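You operate a simulated robot arm through the tools that you are given. There is no shell and no other tool.

You are at the controls of a simulated robot arm. One attempt, no reset.

JOB
Put things in order on the orange stand end of the white bench. At the end: the orange pot and the white lamp base on the orange stand end of the white bench have changed places; the white jar from the orange stand end of the white bench stands where the blue cap stood; the blue cap stands on top of the green pad; whatever was shut is shut again. Leave all else as you found it, and nothing knocked over.

The check looks at the end state, three seconds after you hand in, the way a careful person would. Anything else that was tipped, shoved, dropped, spilled or broken makes it a failure. A push-on lid holds only when it is set on centred and level and pressed home; a screw cap is set on level and turned clockwise until tight.

ROBOT AND FRAMES
A 6-joint arm with a two-finger gripper, fixed in place. Base frame: the origin is at the foot of the arm, x ahead of it, y to its left, z up; the work surface is at about z = 0.8. Units: m, degrees, N and s.
With the tool pointing down near the work surface it reaches from about 0.1 to 0.7 m from the base axis. Its first joint turns from -66.0 to 66.0 degrees. Payload 2.45 kg.
The tool frame sits at the grasp point between the pads (the TCP): z along the fingers, y along the line on which they close. The tips reach 0.03 m beyond it. Largest opening 0.106 m; the body of the gripper starts 0.079 m behind the TCP.
Orientation is that of the tool frame in the base frame, as a unit quaternion [w, x, y, z]. With the fingers straight down and closing along the base's y, the tool's x points along the base's -x, its y along +y and its z along -z.

CONTROLS
- The arm moves only by the tool apply_moves. Its argument "increments" is text: rows parted by semicolons, each of 7 numbers parted by spaces: the turn, a rotation vector about the tool's x, y, z in degrees, then the shift along the tool's x, y, z in mm, then the closure in counts, from 0 (fully open) to 255 (shut). In form: ax ay az x y z hand; .... A call has 1 to 20 rows; each row is the pose to reach, as a shift and turn from the pose commanded when the call began, along the tool's axes at that moment. A row lasts 0.2 s, in which the tool goes at most 0.05 m and 8.6 degrees; a call with a longer step from one row to the next is refused whole, and so is a gripper value outside its range. A pose out of reach is approached as far as the arm can. The call stops where the force on the tool passes 40 N (or 10 N more than at its start, if that is more) or the arm is blocked; 0.2 s more then pass. Each finger travels about 0.153 m/s and halts on what it meets, pressing with about 23 N; the grip force reading is that of the motor and also rises with nothing between the fingers. The clock runs only during rows and for 0.2 s after the last one: add rows that repeat a pose to give the fingers time. The reply holds the time, the measured pose of the TCP, the force on the tool along the base axes, the opening and the grip force, in the units named above and with some noise, with the torque about the TCP (base axes, N m) and any sound that the robot's microphone picked up.
- Cameras (640 x 400 px; columns grow to the right, rows downward): "scene" is fixed at [0.0388, 0.4178, 1.3975]; the picture's right is [-0.77, -0.64, 0.00], its down [-0.40, 0.48, -0.78] and it looks along [0.50, -0.60, -0.63] (base axes); focal length 344 px, centre (320, 200). "wrist" rides on the gripper at [0.076, -0.002, -0.106] in the tool frame; the picture's right is [0.02, 1.00, 0.00], its down [-0.78, 0.02, -0.62] and it looks along [-0.62, 0.01, 0.78] (tool axes); focal length 247 px, centre (320, 200). There is no depth. A picture from a camera that has moved, and an enlarged one, comes with that camera's place and axes in the base frame and with its lens. The place of the scene camera against the robot may be out by one fixed shift of up to 0.018 m in any direction.
- snapshot(camera): a new picture of that camera. No time passes.
- enlarge(camera, box): a new picture of the part [left, top, right, bottom] of that camera's present view, enlarged. No time passes.
- job_done(): hands the job in; it is judged then, once.

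Nothing tells you positions but the pictures and the camera data. Unless the task says otherwise, let go and move clear before handing in.

The tools are called after "Emit:" as name(argument=value, ...) on one line, values as JSON. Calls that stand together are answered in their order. apply_moves: Moves the arm, as the interface text tells. Its arguments: {"type":"object","properties":{"increments":{"type":"string"}},"required":["increments"]} The other tools are called the same way: snapshot (camera) takes a picture; enlarge (camera, box) takes an enlarged picture of a part of a camera's view; job_done () hands the job in.

At the start:

```text
t: 0.0
ee_pos: [0.4083, -0.017, 1.0574]
ee_rot: [0.0, 0.0, 1.0, 0.001]
contact_force: [0.3, -0.1, 0.9]
torque: [0.01, 0.03, 0.02]
width: 0.1055
finger_force: 0.1
```

scene: 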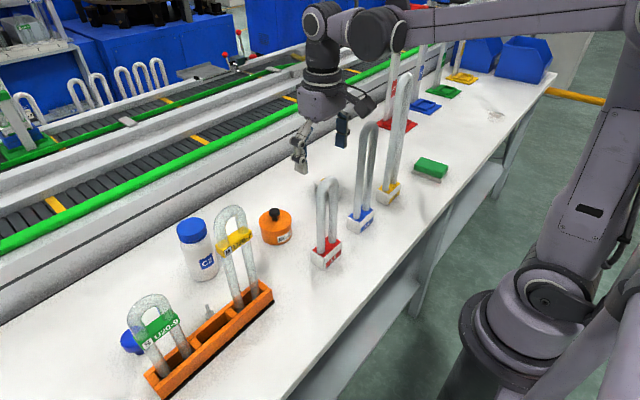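
wrist: 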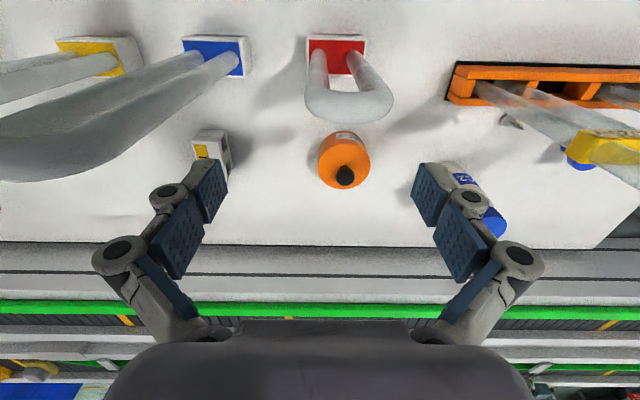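

I see a white bench with an orange stand, a white jar with a blue lid, an orange pot, what may be the white lamp base, tubes and a green pad. I'll take closer pictures before moving.

Emit:
enlarge(camera="scene", box=[100, 170, 300, 395])

Emit:
enlarge(camera="scene", box=[250, 110, 470, 270])

Emit:
enlarge(camera="wrist", box=[150, 20, 640, 250])

```text
1.78 times, centred on (200, 282) of scene
camera zoom: at [0.0388, 0.4178, 1.3975], right [-0.77, -0.64, 0.0], down [-0.4, 0.48, -0.78], along [0.5, -0.6, -0.63], focal length 612 px, centre (533, 53)
```

zoom: 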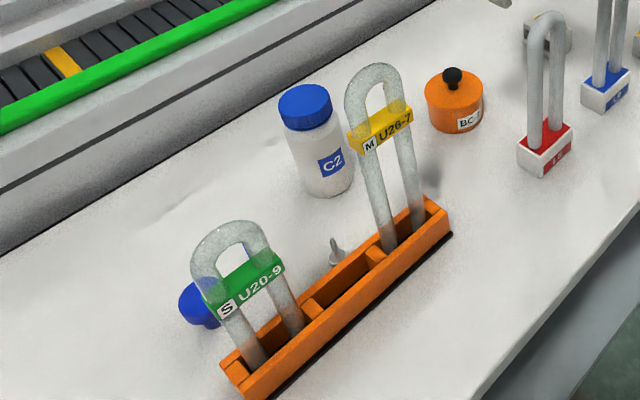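

```text
2.50 times, centred on (360, 190) of scene
camera zoom: at [0.0388, 0.4178, 1.3975], right [-0.77, -0.64, 0.0], down [-0.4, 0.48, -0.78], along [0.5, -0.6, -0.63], focal length 860 px, centre (220, 225)
```

zoom: 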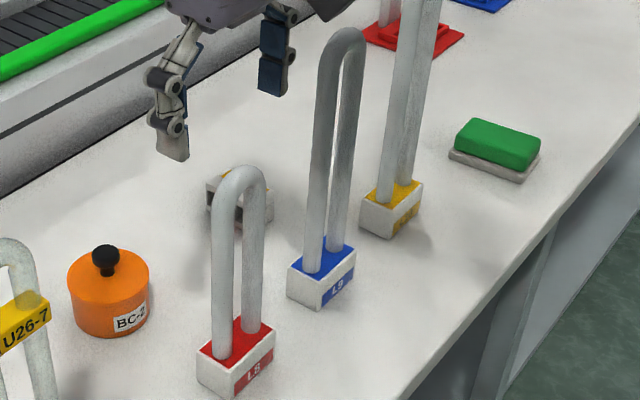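

```text
1.31 times, centred on (395, 135) of wrist
camera zoom: at [0.3323, -0.0189, 1.163], right [-0.02, 1.0, 0.0], down [0.78, 0.02, 0.62], along [0.62, 0.01, -0.78], focal length 323 px, centre (222, 285)
```

zoom: 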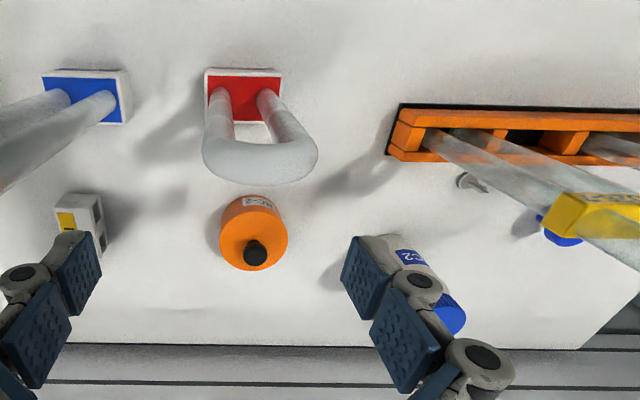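

The white two-holed block beside the pot looks like the lamp base, and the blue cap seems to be behind the U20-9 lamp. I'll zoom in on each to be sure.

Emit:
enlarge(camera="scene", box=[300, 160, 360, 200])

Emit:
enlarge(camera="scene", box=[105, 280, 225, 355])

Emit:
enlarge(camera="scene", box=[370, 60, 560, 190])

Emit:
enlarge(camera="wrist", box=[170, 100, 270, 200])

Emit:
enlarge(camera="wrist", box=[480, 80, 640, 200])

```text
10.00 times, centred on (330, 180) of scene
camera zoom: at [0.0388, 0.4178, 1.3975], right [-0.77, -0.64, 0.0], down [-0.4, 0.48, -0.78], along [0.5, -0.6, -0.63], focal length 3442 px, centre (220, 400)
```

zoom: 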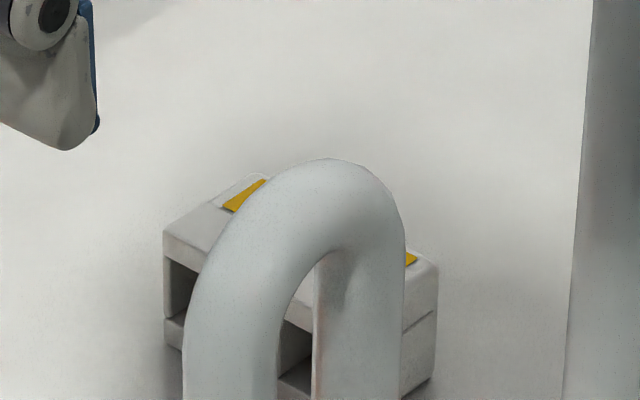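

```text
5.33 times, centred on (165, 318) of scene
camera zoom: at [0.0388, 0.4178, 1.3975], right [-0.77, -0.64, 0.0], down [-0.4, 0.48, -0.78], along [0.5, -0.6, -0.63], focal length 1836 px, centre (1147, -427)
```

zoom: 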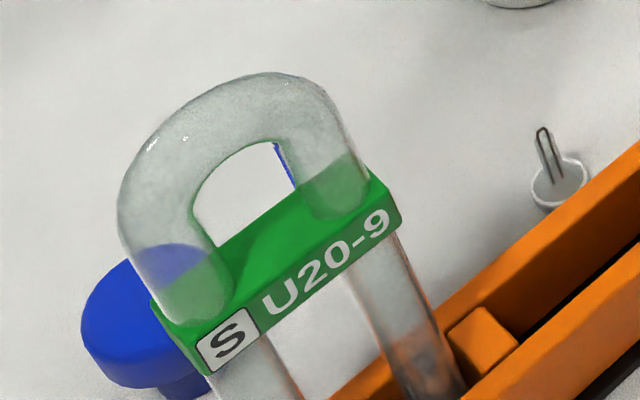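

```text
3.08 times, centred on (465, 125) of scene
camera zoom: at [0.0388, 0.4178, 1.3975], right [-0.77, -0.64, 0.0], down [-0.4, 0.48, -0.78], along [0.5, -0.6, -0.63], focal length 1059 px, centre (-126, 431)
```

zoom: 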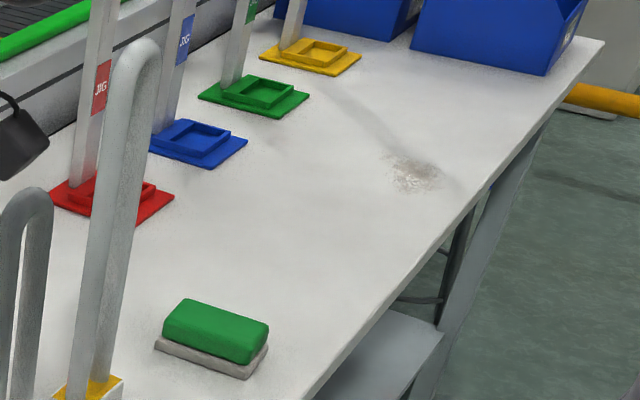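

```text
4.00 times, centred on (220, 150) of wrist
camera zoom: at [0.3323, -0.0189, 1.163], right [-0.02, 1.0, 0.0], down [0.78, 0.02, 0.62], along [0.62, 0.01, -0.78], focal length 988 px, centre (720, 400)
```

zoom: 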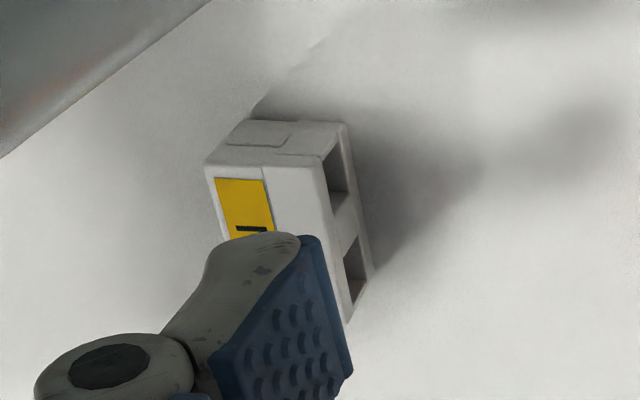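

```text
3.33 times, centred on (560, 140) of wrist
camera zoom: at [0.3323, -0.0189, 1.163], right [-0.02, 1.0, 0.0], down [0.78, 0.02, 0.62], along [0.62, 0.01, -0.78], focal length 823 px, centre (-480, 400)
```

zoom: 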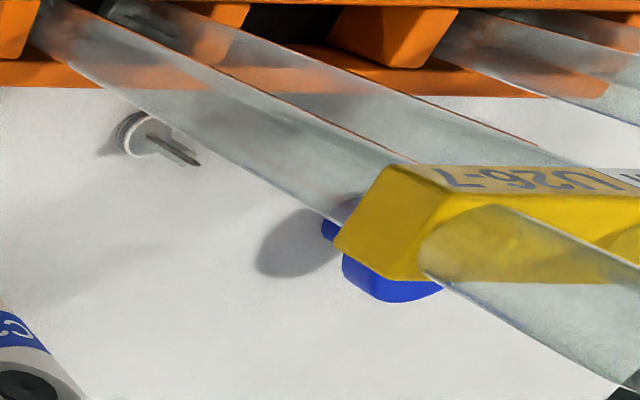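

The lamp base is a small white block with a yellow label, the blue cap is mushroom-shaped near (0.52, 0.40), and the green pad is near (0.335, -0.45). I'll rise above the lamps and move to where I can see the cap.

Emit:
apply_moves(increments="0 0 0 0 0 -45 0; 0 0 0 0 0 -93 0; 0 0 0 0 45 -93 0; 0 0 0 0 90 -93 0; 0 0 0 0 135 -93 0; 0 0 0 0 180 -93 0; 0 0 0 0 225 -93 0; 0 0 0 0 270 -93 0; 0 0 0 0 310 -93 0; 0 0 0 0 317 -93 0")

Emit:
snapshot(camera="wrist")

Emit:
snapshot(camera="scene")

```text
t: 2.2
ee_pos: [0.4086, 0.2981, 1.1503]
ee_rot: [0.001, 0.0, 1.0, 0.0]
contact_force: [0.3, -0.2, -0.5]
torque: [0.04, -0.02, 0.01]
width: 0.1062
finger_force: 0.1
```

```text
taken
camera wrist: at [0.3327, 0.2978, 1.2584], right [-0.02, 1.0, 0.0], down [0.78, 0.02, 0.62], along [0.62, 0.01, -0.78], focal length 247 px, centre (320, 200)
```

wrist: 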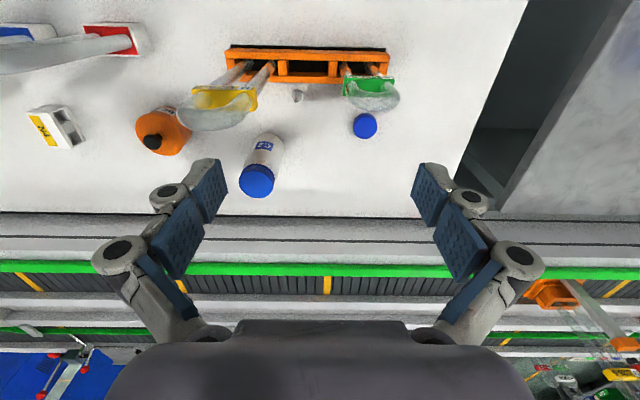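

```text
taken
```

scene: 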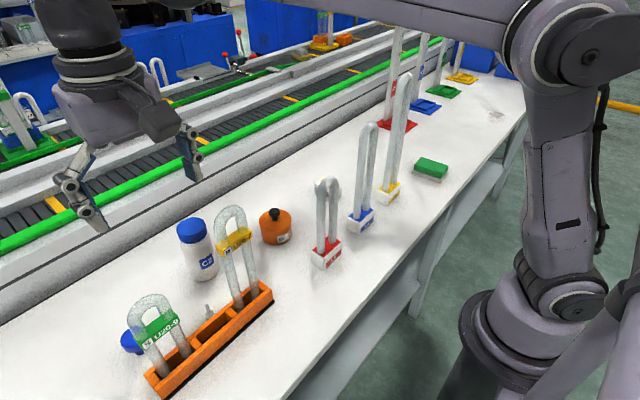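

Everything at the stand end is now in view from above. I'll zoom in to measure positions.

Emit:
enlarge(camera="wrist", box=[200, 30, 420, 210])

Emit:
enlarge(camera="wrist", box=[0, 0, 220, 180])

Emit:
enlarge(camera="wrist", box=[330, 70, 420, 150])

```text
2.22 times, centred on (310, 120) of wrist
camera zoom: at [0.3327, 0.2978, 1.2584], right [-0.02, 1.0, 0.0], down [0.78, 0.02, 0.62], along [0.62, 0.01, -0.78], focal length 549 px, centre (342, 378)
```

zoom: 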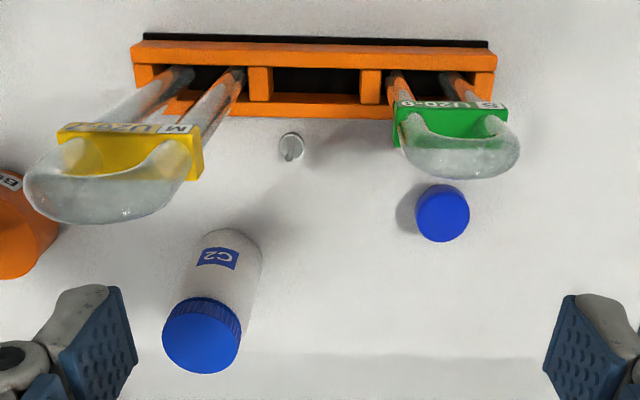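

```text
2.22 times, centred on (110, 90) of wrist
camera zoom: at [0.3327, 0.2978, 1.2584], right [-0.02, 1.0, 0.0], down [0.78, 0.02, 0.62], along [0.62, 0.01, -0.78], focal length 549 px, centre (787, 444)
```

zoom: 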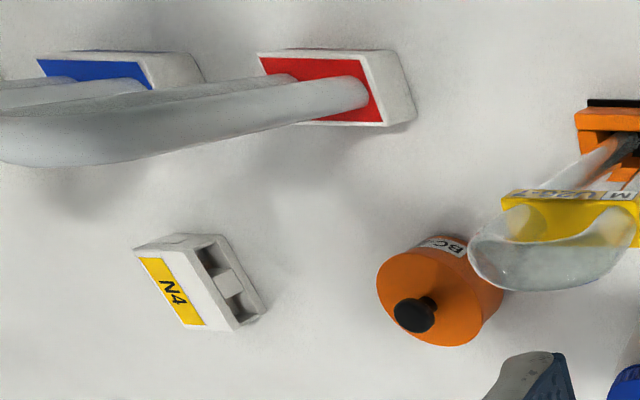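

```text
5.00 times, centred on (375, 110) of wrist
camera zoom: at [0.3327, 0.2978, 1.2584], right [-0.02, 1.0, 0.0], down [0.78, 0.02, 0.62], along [0.62, 0.01, -0.78], focal length 1235 px, centre (45, 650)
```

zoom: 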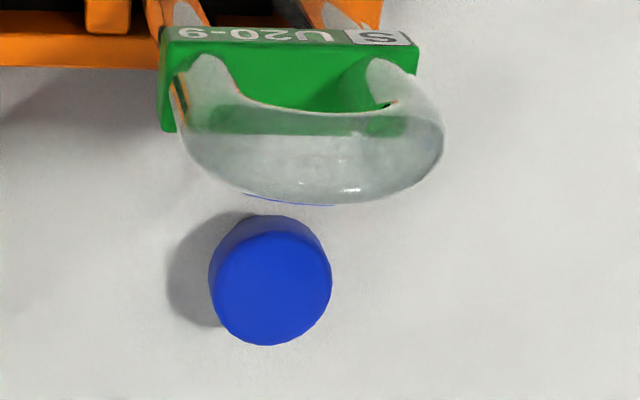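

I estimate the jar at (0.55, 0.20, top 0.94) and the cap at (0.505, 0.38, top about 0.84). The stand lamps are close to the cap, so I'll turn the tool a quarter turn to keep the wrist camera off them, then look closer.

Emit:
apply_moves(increments="0 0 -8 -12 4 0 0; 0 0 -16 -24 8 0 0; 0 0 -24 -36 12 0 0; 0 0 -32 -48 16 10 0; 0 0 -40 -60 20 25 0; 0 0 -48 -72 24 40 0; 0 0 -56 -84 28 55 0; 0 0 -64 -96 32 70 0; 0 0 -72 -96 36 85 0; 0 0 -80 -96 40 100 0; 0 0 -88 -96 42 100 0; 0 0 -90 -96 42 100 0")

Emit:
snapshot(camera="wrist")

Emit:
snapshot(camera="scene")

```text
t: 4.8
ee_pos: [0.5035, 0.3422, 1.0494]
ee_rot: [-0.001, 0.708, -0.707, 0.0]
contact_force: [-0.1, 0.2, -0.5]
torque: [-0.03, 0.02, 0.02]
width: 0.106
finger_force: 0.1
```

```text
taken
camera wrist: at [0.5063, 0.2646, 1.1555], right [-1.0, -0.02, 0.0], down [-0.02, 0.78, 0.62], along [-0.01, 0.62, -0.78], focal length 247 px, centre (320, 200)
```

wrist: 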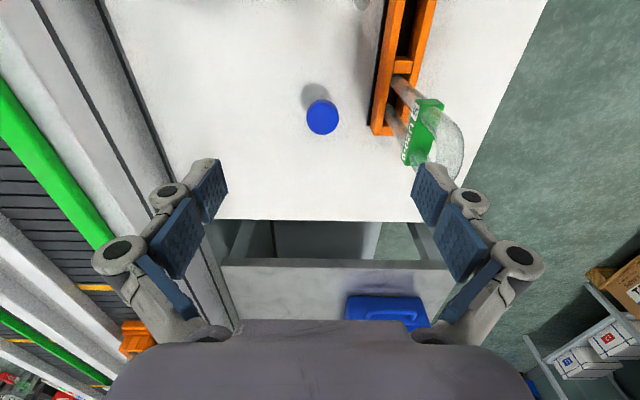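

```text
taken
```

scene: 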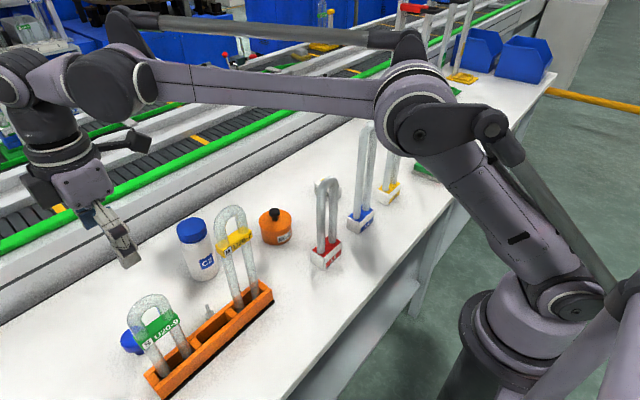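

The cap is at about (0.503, 0.379) and has clear space around it. I'll zoom in to check its shape and height.

Emit:
enlarge(camera="wrist", box=[270, 70, 370, 150])

Emit:
enlarge(camera="scene", box=[110, 310, 190, 370])

```text
5.00 times, centred on (320, 110) of wrist
camera zoom: at [0.5063, 0.2646, 1.1555], right [-1.0, -0.02, 0.0], down [-0.02, 0.78, 0.62], along [-0.01, 0.62, -0.78], focal length 1235 px, centre (320, 650)
```

zoom: 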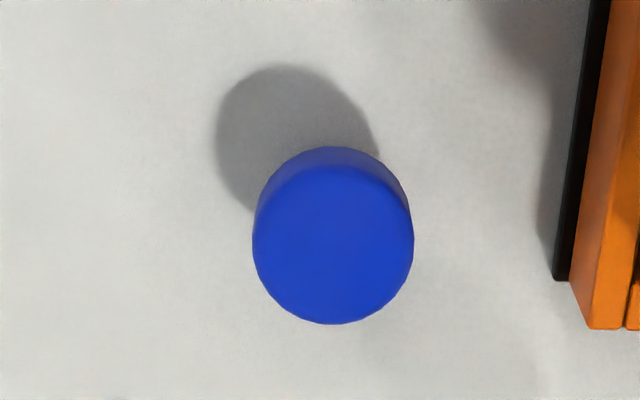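

```text
6.67 times, centred on (150, 340) of scene
camera zoom: at [0.0388, 0.4178, 1.3975], right [-0.77, -0.64, 0.0], down [-0.4, 0.48, -0.78], along [0.5, -0.6, -0.63], focal length 2294 px, centre (1453, -733)
```

zoom: 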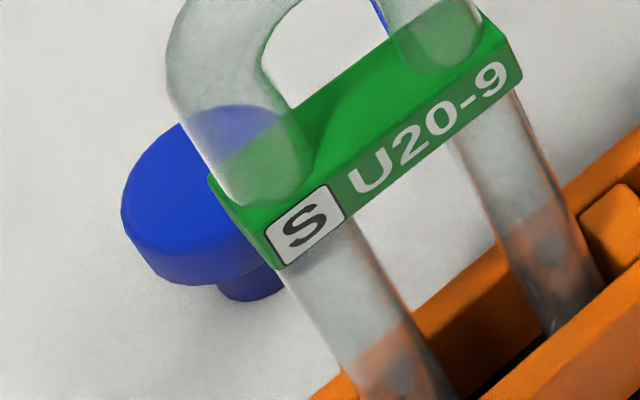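

The cap has a head about 42 mm wide with its top at z≈0.84, on a narrow stem, at about (0.502, 0.380). I'll partly close the fingers so the knuckles clear lamp U20-9, then come down in stages.

Emit:
apply_moves(increments="0 0 0 -20 1 0 80; 0 0 0 -38 1.5 0 80; 0 0 0 -38 1.5 30 80; 0 0 0 -38 1.5 60 80; 0 0 0 -38 1.5 90 80; 0 0 0 -38 1.5 119 80; 0 0 0 -38 1.5 119 80")

Emit:
snapshot(camera="wrist")

Emit:
snapshot(camera="scene")

```text
t: 6.4
ee_pos: [0.5025, 0.3799, 0.9294]
ee_rot: [0.001, 0.707, -0.707, 0.0]
contact_force: [0.8, -0.1, 0.1]
torque: [0.01, -0.02, -0.01]
width: 0.0729
finger_force: 0.0
```

```text
taken
camera wrist: at [0.5043, 0.3041, 1.0361], right [-1.0, -0.02, 0.0], down [-0.02, 0.78, 0.62], along [-0.01, 0.62, -0.78], focal length 247 px, centre (320, 200)
```

wrist: 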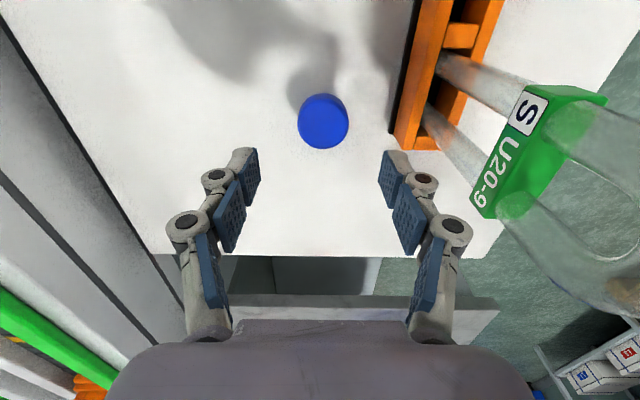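

```text
taken
```

scene: 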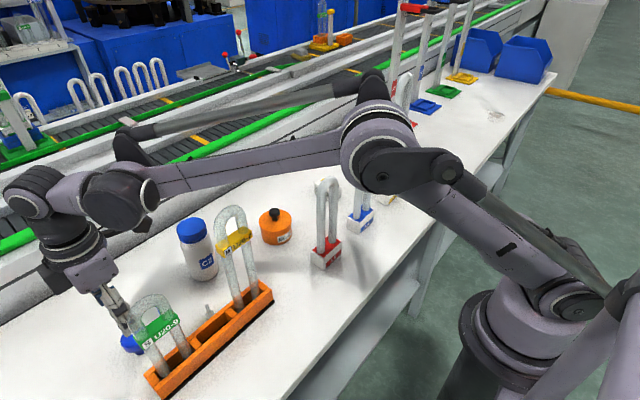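

The descent is fine so far, but the forearm may be close above lamp U26-7. I'll zoom in to judge the clearance before going lower.

Emit:
enlarge(camera="scene", box=[0, 60, 420, 330])

Emit:
enlarge(camera="scene", box=[320, 60, 640, 400])

Emit:
enlarge(camera="scene", box=[60, 250, 200, 360])

```text
1.48 times, centred on (210, 195) of scene
camera zoom: at [0.0388, 0.4177, 1.3975], right [-0.77, -0.64, 0.0], down [-0.4, 0.48, -0.78], along [0.5, -0.6, -0.63], focal length 510 px, centre (483, 207)
```

zoom: 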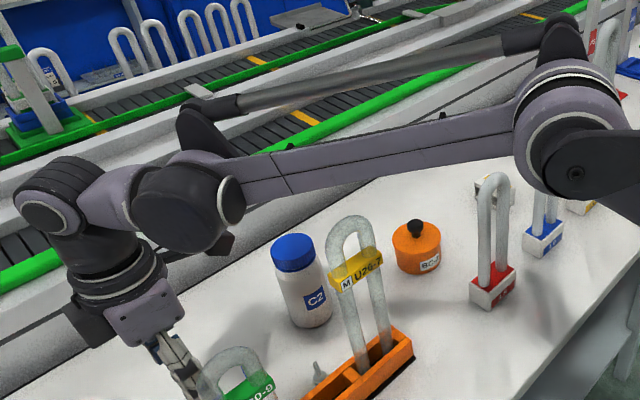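

```text
1.18 times, centred on (480, 230) of scene
camera zoom: at [0.0388, 0.4177, 1.3975], right [-0.77, -0.64, 0.0], down [-0.4, 0.48, -0.78], along [0.5, -0.6, -0.63], focal length 405 px, centre (132, 165)
```

zoom: 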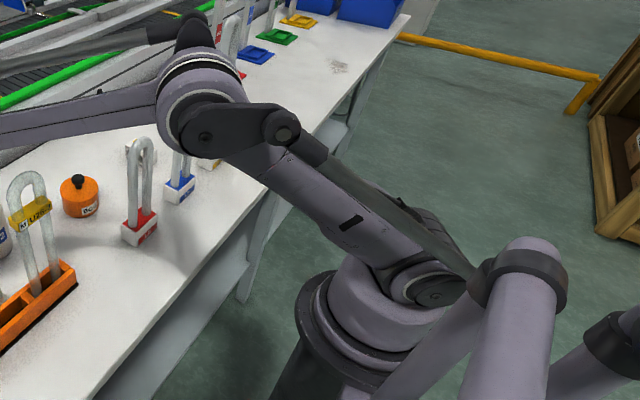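

```text
3.64 times, centred on (130, 305) of scene
camera zoom: at [0.0388, 0.4177, 1.3975], right [-0.77, -0.64, 0.0], down [-0.4, 0.48, -0.78], along [0.5, -0.6, -0.63], focal length 1252 px, centre (1011, -182)
```

zoom: 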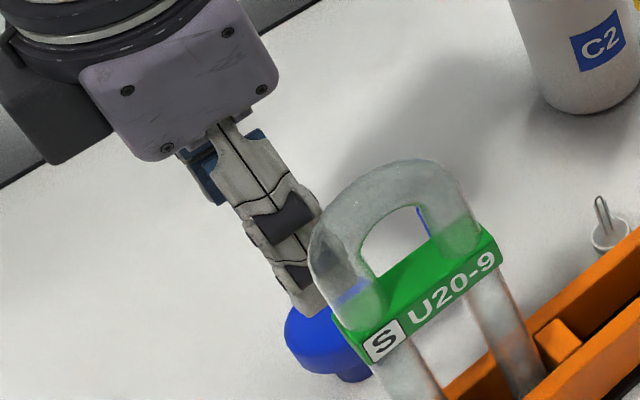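

I judge the wrist will clear both stand lamps by 2–3 cm at grasp height. I'll go down in two steps and check the clearance between them.

Emit:
apply_moves(increments="0 0 0 1 1 15 80; 0 0 0 1 1 30 80; 0 0 0 1 1 45 80; 0 0 0 1 1 50 80")

Emit:
snapshot(camera="wrist")

Emit:
enlarge(camera="scene", box=[0, 130, 320, 380])

```text
t: 7.4
ee_pos: [0.5013, 0.3793, 0.88]
ee_rot: [0.0, -0.707, 0.707, 0.0]
contact_force: [0.0, -0.5, -0.8]
torque: [-0.01, 0.02, -0.03]
width: 0.0728
finger_force: 0.0
```

```text
taken
camera wrist: at [0.5033, 0.3033, 0.9866], right [-1.0, -0.02, 0.0], down [-0.02, 0.78, 0.62], along [-0.01, 0.62, -0.78], focal length 247 px, centre (320, 200)
```

wrist: 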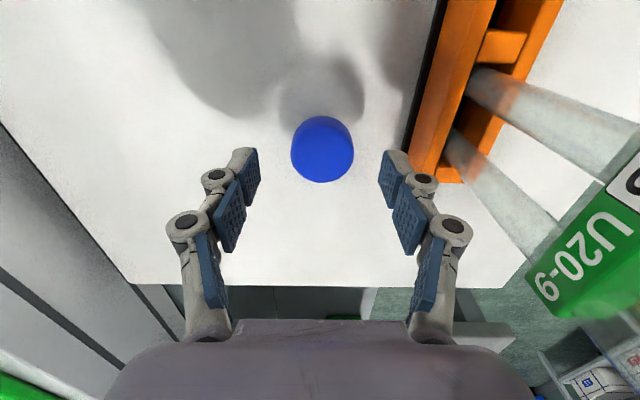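

```text
1.60 times, centred on (160, 255) of scene
camera zoom: at [0.0388, 0.4178, 1.3975], right [-0.77, -0.64, 0.0], down [-0.4, 0.48, -0.78], along [0.5, -0.6, -0.63], focal length 551 px, centre (576, 112)
```

zoom: 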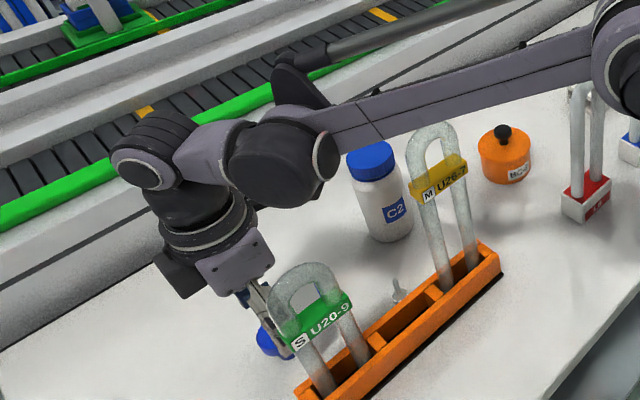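

Clearances look good. I'll go down to grasp height, close on the cap head and check the grip.

Emit:
apply_moves(increments="0 0 0 3 0 12 80; 0 0 0 3 0 24 80; 0 0 0 3 0 34 80; 0 0 0 3 0 34 80; 0 0 0 3 0 34 130; 0 0 0 3 0 34 175; 0 0 0 3 0 34 190; 0 0 0 3 0 34 190; 0 0 0 3 0 34 190")

Emit:
snapshot(camera="wrist")

Emit:
enlarge(camera="scene", box=[0, 130, 320, 380])

```text
t: 9.4
ee_pos: [0.5019, 0.3759, 0.847]
ee_rot: [0.0, -0.707, 0.707, 0.0]
contact_force: [-0.6, -0.1, -0.9]
torque: [0.03, 0.02, 0.01]
width: 0.0394
finger_force: 22.9
```

```text
taken
camera wrist: at [0.5043, 0.3002, 0.9538], right [-1.0, -0.02, 0.0], down [-0.02, 0.78, 0.62], along [-0.01, 0.62, -0.78], focal length 247 px, centre (320, 200)
```

wrist: 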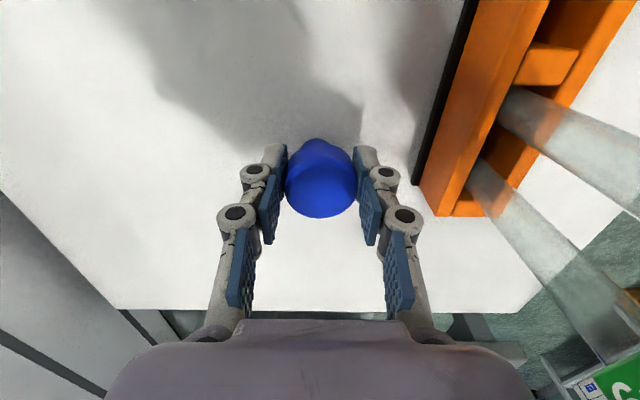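

```text
1.60 times, centred on (160, 255) of scene
camera zoom: at [0.0389, 0.4178, 1.3975], right [-0.77, -0.64, 0.0], down [-0.4, 0.48, -0.78], along [0.5, -0.6, -0.63], focal length 551 px, centre (576, 112)
```

zoom: 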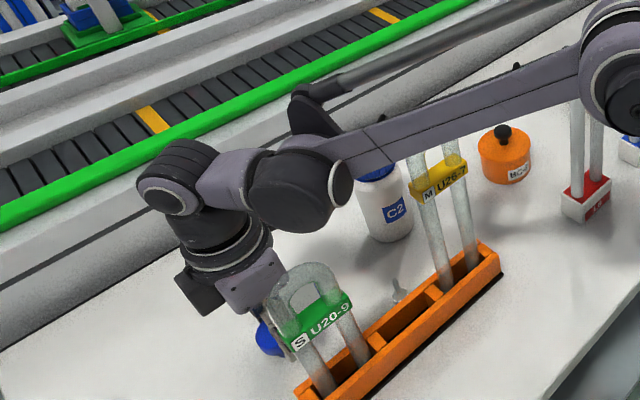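

The cap is gripped (width 39 mm). I'll lift it straight up, check that it is held, then rise above the lamps.

Emit:
apply_moves(increments="0 0 0 0 0 -10 190; 0 0 0 0 0 -25 190; 0 0 0 0 0 -60 190; 0 0 0 0 0 -105 190; 0 0 0 0 0 -153 190; 0 0 0 12 11 -183 190; 0 0 0 24 22 -213 190; 0 0 0 36 32 -243 190; 0 0 0 56 49 -266 190; 0 0 0 76 65 -290 190; 0 0 0 96 82 -313 190")

Emit:
snapshot(camera="wrist")

Emit:
snapshot(camera="scene")

```text
t: 11.8
ee_pos: [0.419, 0.2766, 1.1613]
ee_rot: [0.0, -0.707, 0.707, -0.001]
contact_force: [-0.1, -0.3, 0.2]
torque: [0.02, 0.0, 0.0]
width: 0.0392
finger_force: 22.6
```

```text
taken
camera wrist: at [0.4215, 0.2008, 1.268], right [-1.0, -0.02, 0.0], down [-0.02, 0.78, 0.62], along [-0.01, 0.62, -0.78], focal length 247 px, centre (320, 200)
```

wrist: 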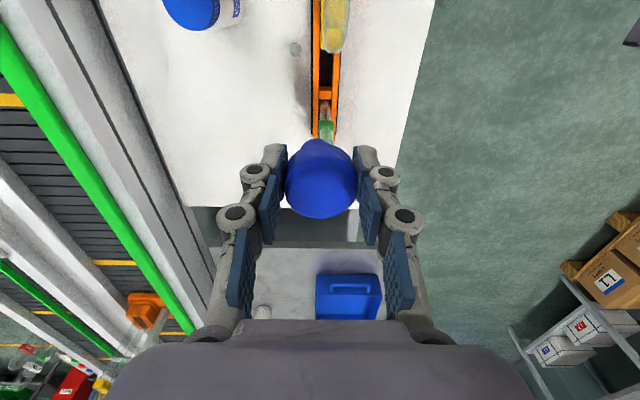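

```text
taken
```

scene: 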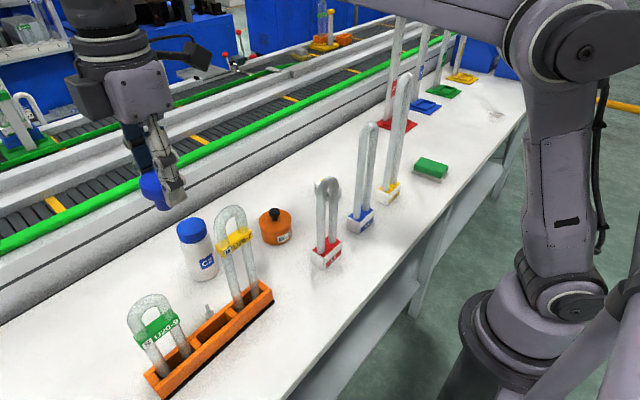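

The cap is held and everything below is undisturbed. I'll carry it behind and above the lamps to the pad side, turning the tool back so its camera faces the pad.

Emit:
apply_moves(increments="0 0 0 26 20 -13 190; 0 0 0 52 40 -26 190; 0 0 0 77 59 -39 190; 0 0 7 117 76 -46 190; 0 0 14 157 93 -53 190; 0 0 21 197 109 -59 190; 0 0 28 242 114 -59 190; 0 0 35 287 119 -59 190; 0 0 42 332 124 -59 190; 0 0 49 377 129 -59 190; 0 0 56 415 129 -59 190; 0 0 63 453 129 -59 190; 0 0 70 490 129 -59 190; 0 0 77 527 129 -59 190; 0 0 84 564 119 -52 190; 0 0 90 601 109 -46 190; 0 0 90 637 99 -39 190; 0 0 90 637 99 -39 190")

Emit:
snapshot(camera="wrist")

Emit:
snapshot(camera="scene")

```text
t: 15.6
ee_pos: [0.3224, -0.3591, 1.1987]
ee_rot: [-0.001, 0.0, 1.0, 0.001]
contact_force: [-0.5, -0.4, 0.1]
torque: [0.02, 0.02, 0.02]
width: 0.0389
finger_force: 23.0
```

```text
taken
camera wrist: at [0.2464, -0.3601, 1.306], right [-0.02, 1.0, 0.0], down [0.78, 0.02, 0.62], along [0.62, 0.01, -0.78], focal length 247 px, centre (320, 200)
```

wrist: 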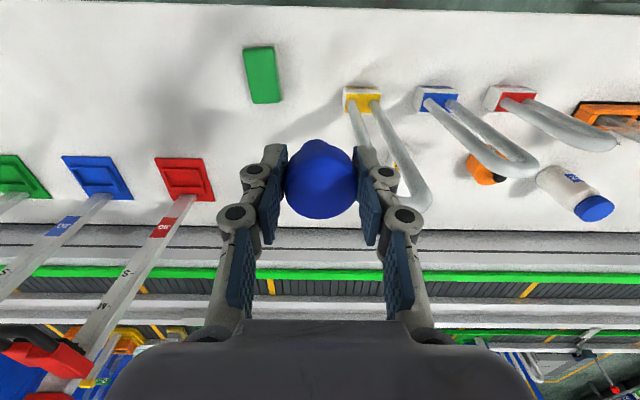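

```text
taken
```

scene: 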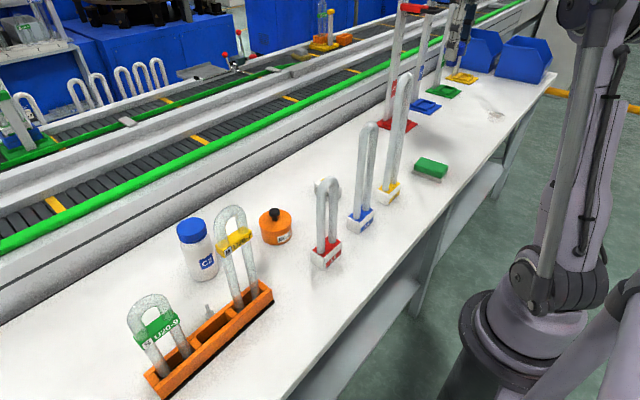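

The arm reached the pad side safely and the pad is visible just ahead. I'll measure it from both cameras.

Emit:
enlarge(camera="wrist", box=[210, 20, 310, 120])

Emit:
enlarge(camera="scene", box=[400, 145, 460, 190])

```text
4.00 times, centred on (260, 70) of wrist
camera zoom: at [0.2464, -0.3601, 1.306], right [-0.02, 1.0, 0.0], down [0.78, 0.02, 0.62], along [0.62, 0.01, -0.78], focal length 988 px, centre (560, 720)
```

zoom: 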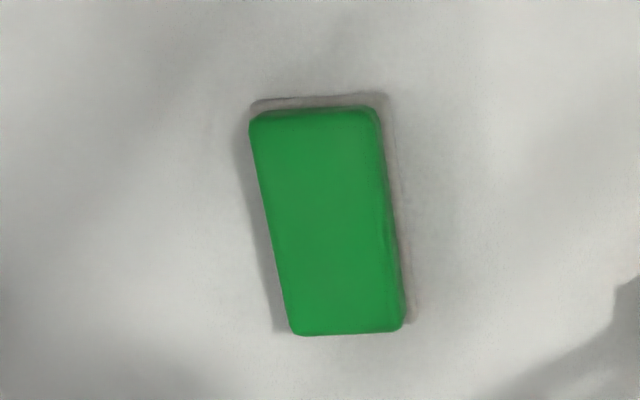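

```text
8.89 times, centred on (430, 168) of scene
camera zoom: at [0.0389, 0.4177, 1.3975], right [-0.77, -0.64, 0.0], down [-0.4, 0.48, -0.78], along [0.5, -0.6, -0.63], focal length 3059 px, centre (-658, 489)
```

zoom: 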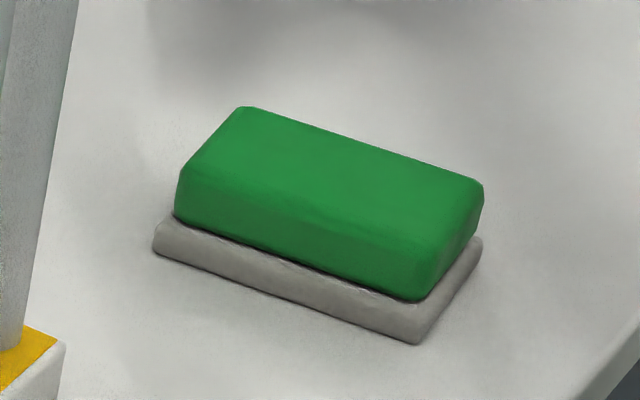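

The pad is a green block about 0.05 × 0.09 m on a grey plate, with its top near z≈0.836 and centre near (0.349, -0.460). I'll go over it and stop above contact to check.

Emit:
apply_moves(increments="0 0 0 -12 -33 0 190; 0 0 0 -24 -65 20 190; 0 0 0 -35 -97 40 190; 0 0 0 -35 -97 85 190; 0 0 0 -35 -97 130 190; 0 0 0 -35 -97 175 190; 0 0 0 -35 -97 220 190; 0 0 0 -35 -97 250 190; 0 0 0 -35 -97 269 190; 0 0 0 -35 -97 269 190")

Emit:
snapshot(camera="wrist")

Emit:
snapshot(camera="scene")

```text
t: 17.8
ee_pos: [0.3572, -0.4555, 0.9289]
ee_rot: [0.0, 0.0, 1.0, 0.0]
contact_force: [-0.9, 0.1, 0.1]
torque: [0.02, 0.04, 0.03]
width: 0.039
finger_force: 23.1
```

```text
taken
camera wrist: at [0.2809, -0.4558, 1.036], right [-0.02, 1.0, 0.0], down [0.78, 0.02, 0.62], along [0.62, 0.01, -0.78], focal length 247 px, centre (320, 200)
```

wrist: 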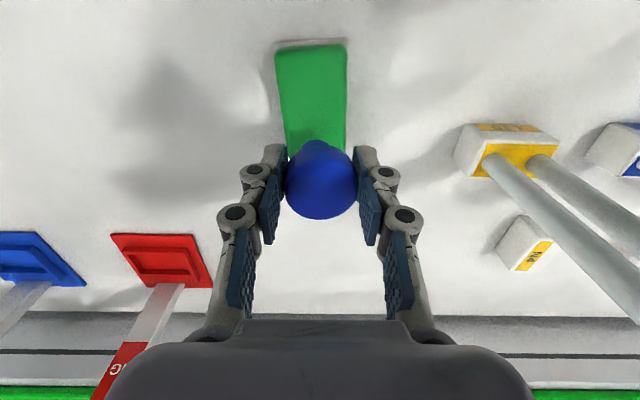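

```text
taken
```

scene: 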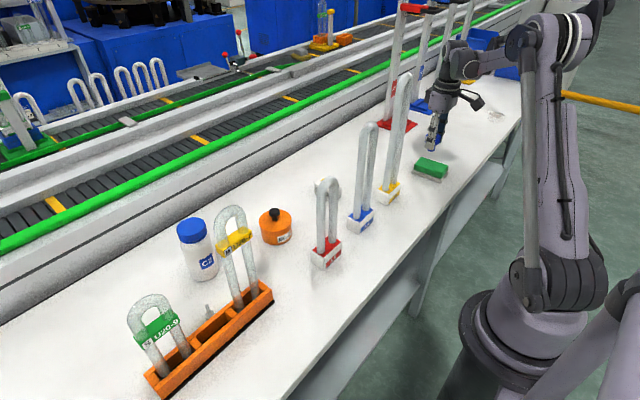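

The cap is above the pad, about 4 mm off its centreline. I'll correct that and descend to just above contact.

Emit:
apply_moves(increments="0 0 0 3 -3.5 8 190; 0 0 0 3 -3.5 18 190; 0 0 0 3 -3.5 28 190; 0 0 0 3 -3.5 34 190; 0 0 0 3 -3.5 34 190")

Emit:
enlarge(camera="scene", box=[400, 130, 470, 190])

Emit:
snapshot(camera="wrist")

```text
t: 19.0
ee_pos: [0.3539, -0.4592, 0.8945]
ee_rot: [0.0, 0.0, 1.0, 0.0]
contact_force: [0.2, 1.0, -1.4]
torque: [0.01, 0.0, 0.02]
width: 0.039
finger_force: 22.6
```

```text
6.67 times, centred on (435, 160) of scene
camera zoom: at [0.0388, 0.4177, 1.3975], right [-0.77, -0.64, 0.0], down [-0.4, 0.48, -0.78], along [0.5, -0.6, -0.63], focal length 2294 px, centre (-447, 467)
```

zoom: 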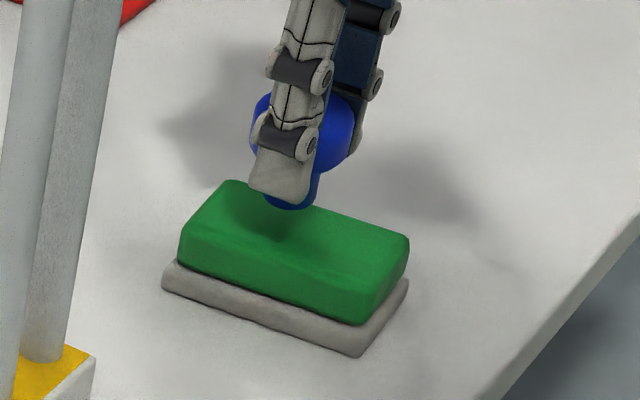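

```text
taken
camera wrist: at [0.2774, -0.4606, 1.0012], right [-0.02, 1.0, 0.0], down [0.78, 0.02, 0.62], along [0.62, 0.01, -0.78], focal length 247 px, centre (320, 200)
```

wrist: 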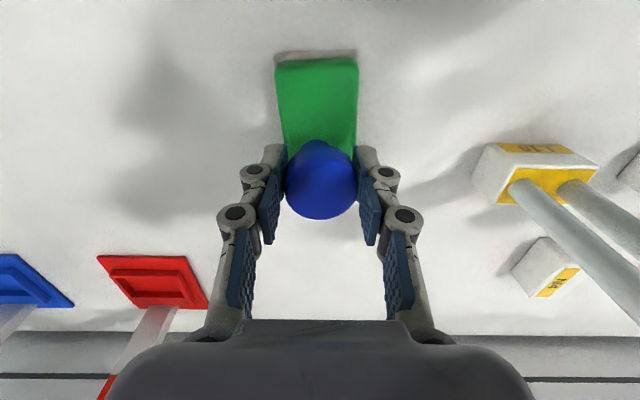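

The stem is about 10 mm above the pad and near its centre. I'll lower it in small steps and watch the force.

Emit:
apply_moves(increments="0 0 0 0 0 3 190; 0 0 0 0 0 6 190; 0 0 0 0 0 8 190; 0 0 0 0 0 8 190")

Emit:
enlarge(camera="scene", box=[410, 140, 455, 185])

```text
t: 20.0
ee_pos: [0.3529, -0.4576, 0.8868]
ee_rot: [0.0, 0.0, 1.0, 0.0]
contact_force: [0.0, 0.1, -0.3]
torque: [0.0, 0.05, 0.01]
width: 0.0389
finger_force: 22.8
```

```text
8.89 times, centred on (432, 162) of scene
camera zoom: at [0.0388, 0.4177, 1.3975], right [-0.77, -0.64, 0.0], down [-0.4, 0.48, -0.78], along [0.5, -0.6, -0.63], focal length 3059 px, centre (-680, 533)
```

zoom: 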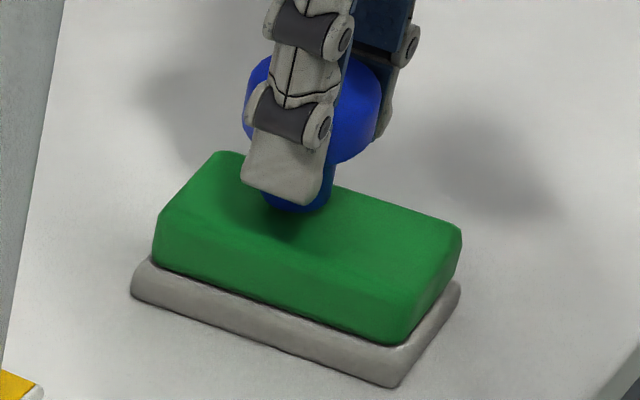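

The stem is very close to the pad now. I'll continue in 1 mm steps.

Emit:
apply_moves(increments="0 0 0 0 0 1 190; 0 0 0 0 0 1 190; 0 0 0 0 0 2 190; 0 0 0 0 0 2 190")

Emit:
enlarge(camera="scene", box=[410, 140, 455, 185])

```text
t: 21.0
ee_pos: [0.3529, -0.4577, 0.8847]
ee_rot: [0.0, 0.0, 1.0, 0.0]
contact_force: [-0.3, -0.1, -1.0]
torque: [0.02, -0.04, 0.0]
width: 0.0388
finger_force: 23.0
```

```text
8.89 times, centred on (432, 162) of scene
camera zoom: at [0.0388, 0.4177, 1.3975], right [-0.77, -0.64, 0.0], down [-0.4, 0.48, -0.78], along [0.5, -0.6, -0.63], focal length 3059 px, centre (-680, 533)
```

zoom: 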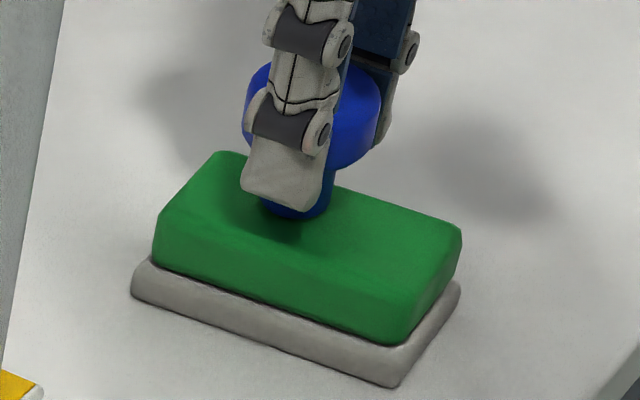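

Emit:
apply_moves(increments="0 0 0 0 0 1 190; 0 0 0 0 0 1 190; 0 0 0 0 0 2 190; 0 0 0 0 0 2 190")

Emit:
enlarge(camera="scene", box=[410, 140, 455, 185])

```text
t: 22.0
ee_pos: [0.3528, -0.4578, 0.8825]
ee_rot: [-0.001, 0.0, 1.0, 0.0]
contact_force: [0.2, 0.0, -0.5]
torque: [-0.02, 0.03, 0.01]
width: 0.039
finger_force: 22.8
```

```text
8.89 times, centred on (432, 162) of scene
camera zoom: at [0.0388, 0.4177, 1.3975], right [-0.77, -0.64, 0.0], down [-0.4, 0.48, -0.78], along [0.5, -0.6, -0.63], focal length 3059 px, centre (-680, 533)
```

zoom: 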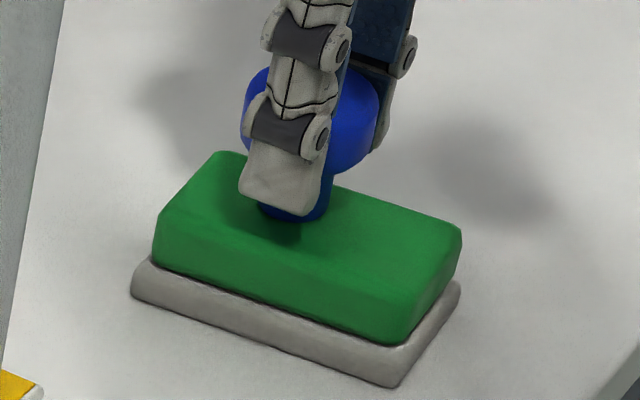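

There is still no contact, so I'll keep lowering slowly.

Emit:
apply_moves(increments="0 0 0 0 0 1 190; 0 0 0 0 0 1 190; 0 0 0 0 0 2 190; 0 0 0 0 0 2 190; 0 0 0 0 0 3 190; 0 0 0 0 0 3 190")

Emit:
enlarge(camera="scene", box=[410, 140, 455, 185])

```text
t: 23.4
ee_pos: [0.3534, -0.4583, 0.8809]
ee_rot: [0.001, 0.0, 1.0, 0.0]
contact_force: [-1.6, -0.5, 16.2]
torque: [0.03, 0.0, 0.01]
width: 0.0392
finger_force: 22.6
```

```text
8.89 times, centred on (432, 162) of scene
camera zoom: at [0.0386, 0.418, 1.3974], right [-0.77, -0.64, 0.0], down [-0.4, 0.48, -0.78], along [0.5, -0.6, -0.63], focal length 3059 px, centre (-680, 533)
```

zoom: 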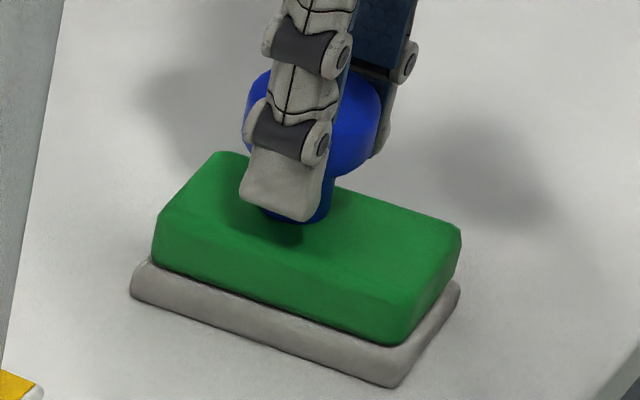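

Contact: 16 N upward, so the cap is seated on the pad. I'll ease off most of the force and then open slowly.

Emit:
apply_moves(increments="0 0 0 0 0 -1.3 190; 0 0 0 0 0 -1.3 190; 0 0 0 0 0 -1.3 165; 0 0 0 0 0 -1.3 150; 0 0 0 0 0 -1.3 135; 0 0 0 0 0 -1.3 120; 0 0 0 0 0 -1.3 100; 0 0 0 0 0 -1.3 100")

Emit:
enlarge(camera="scene", box=[410, 140, 455, 185])

Emit:
snapshot(camera="wrist")

```text
t: 25.2
ee_pos: [0.3521, -0.4586, 0.8808]
ee_rot: [0.0, 0.0, 1.0, 0.0]
contact_force: [0.0, 0.0, 0.3]
torque: [0.0, -0.01, -0.04]
width: 0.0646
finger_force: 0.1
```

```text
8.89 times, centred on (432, 162) of scene
camera zoom: at [0.0388, 0.4178, 1.3975], right [-0.77, -0.64, 0.0], down [-0.4, 0.48, -0.78], along [0.5, -0.6, -0.63], focal length 3059 px, centre (-680, 533)
```

zoom: 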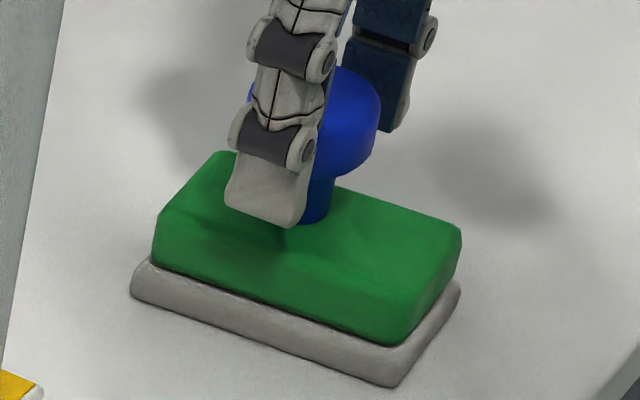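

```text
taken
camera wrist: at [0.2764, -0.4594, 0.9882], right [-0.02, 1.0, 0.0], down [0.78, 0.02, 0.62], along [0.62, 0.01, -0.78], focal length 247 px, centre (320, 200)
```

wrist: 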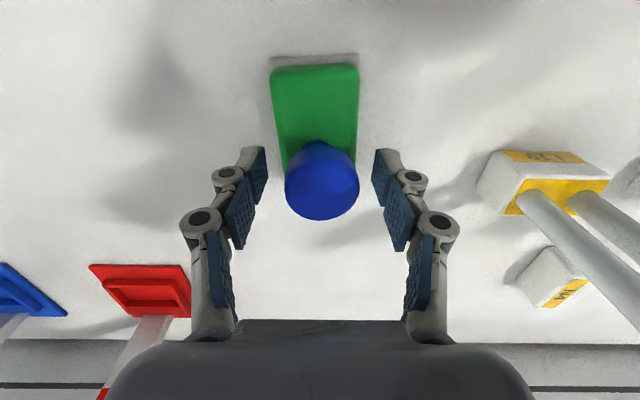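

The cap is released and standing on the pad. I'll move straight up and confirm it stays put.

Emit:
apply_moves(increments="0 0 0 0 0 -10 90; 0 0 0 0 0 -30 90; 0 0 0 0 0 -70 90; 0 0 0 0 0 -115 90; 0 0 0 0 0 -160 90; 0 0 0 0 0 -205 90; 0 0 0 0 0 -250 90; 0 0 0 10 33 -285 90; 0 0 0 21 66 -310 90; 0 0 0 32 99 -320 90; 0 0 0 32 99 -320 90")

Emit:
snapshot(camera="wrist")

Emit:
snapshot(camera="scene")

```text
t: 27.6
ee_pos: [0.3188, -0.3615, 1.2023]
ee_rot: [-0.001, 0.001, 1.0, 0.0]
contact_force: [0.5, 0.1, -0.5]
torque: [-0.02, -0.02, -0.02]
width: 0.0686
finger_force: 0.1
```

```text
taken
camera wrist: at [0.2437, -0.362, 1.3084], right [-0.02, 1.0, 0.0], down [0.78, 0.02, 0.62], along [0.62, 0.01, -0.78], focal length 247 px, centre (320, 200)
```

wrist: 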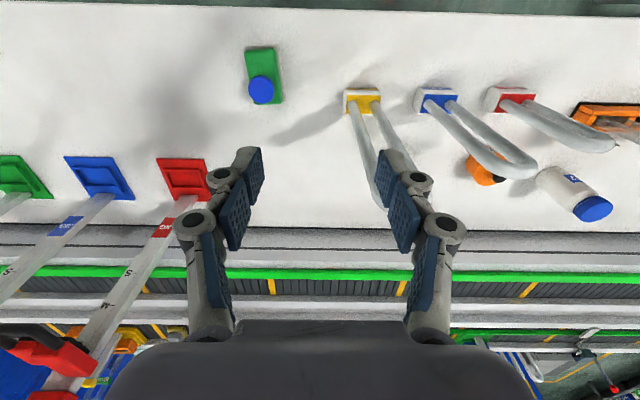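

```text
taken
```

scene: 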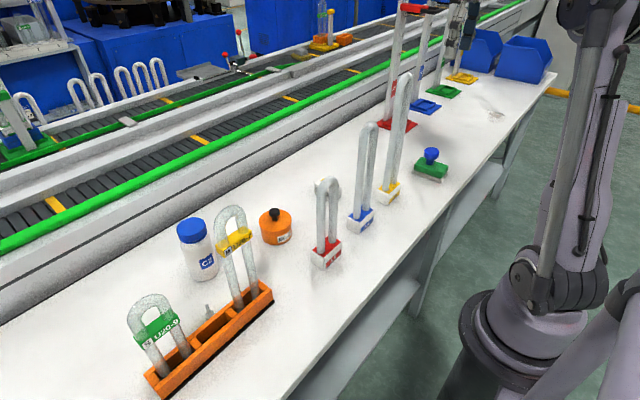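

The cap is standing on the green pad and nothing else has moved. Next I'll move behind the lamps to measure N4, the pot and the lamps between them.

Emit:
apply_moves(increments="0 0 0 10 40 -10 90; 0 0 0 20 80 -18 90; 0 0 0 20 125 -18 90; 0 0 0 10 170 -18 90; 0 0 0 0 215 -18 90; 0 0 0 -10 255 -18 90; 0 0 0 -10 262 -18 90")

Emit:
snapshot(camera="wrist")

Emit:
enlarge(camera="wrist", box=[180, 60, 460, 240])

Emit:
snapshot(camera="scene")

```text
t: 29.2
ee_pos: [0.3319, -0.0982, 1.2201]
ee_rot: [-0.001, 0.0, 1.0, 0.0]
contact_force: [0.3, -0.4, -0.2]
torque: [0.04, -0.01, 0.02]
width: 0.0686
finger_force: 0.1
```

```text
taken
camera wrist: at [0.2555, -0.0999, 1.3264], right [-0.02, 1.0, 0.0], down [0.78, 0.02, 0.62], along [0.62, 0.01, -0.78], focal length 247 px, centre (320, 200)
```

wrist: 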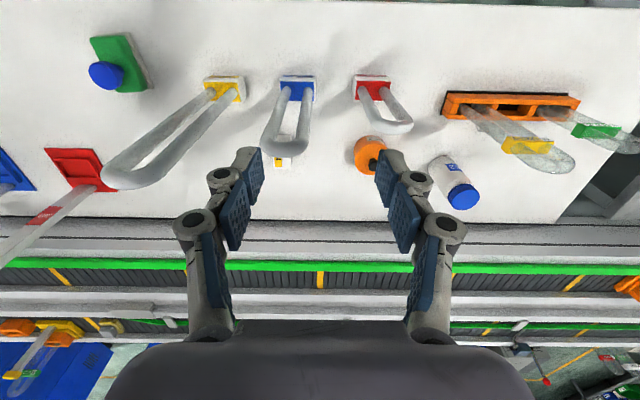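

```text
2.22 times, centred on (320, 150) of wrist
camera zoom: at [0.2555, -0.0999, 1.3264], right [-0.02, 1.0, 0.0], down [0.78, 0.02, 0.62], along [0.62, 0.01, -0.78], focal length 549 px, centre (320, 311)
```

zoom: 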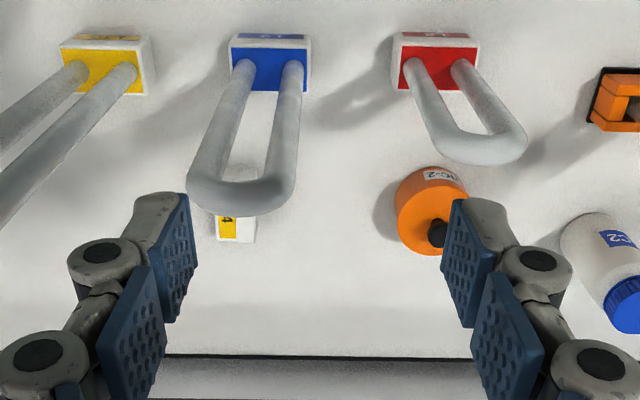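

```text
taken
```

scene: 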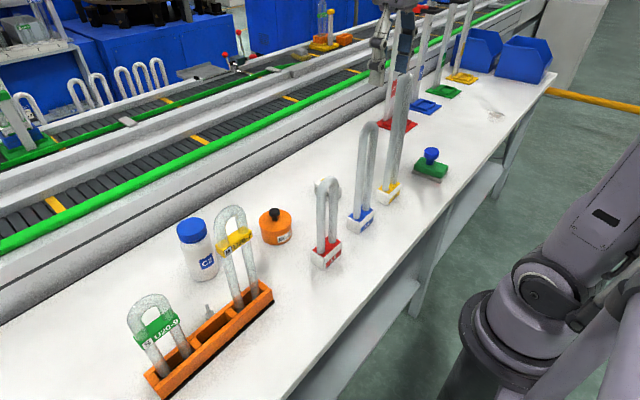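

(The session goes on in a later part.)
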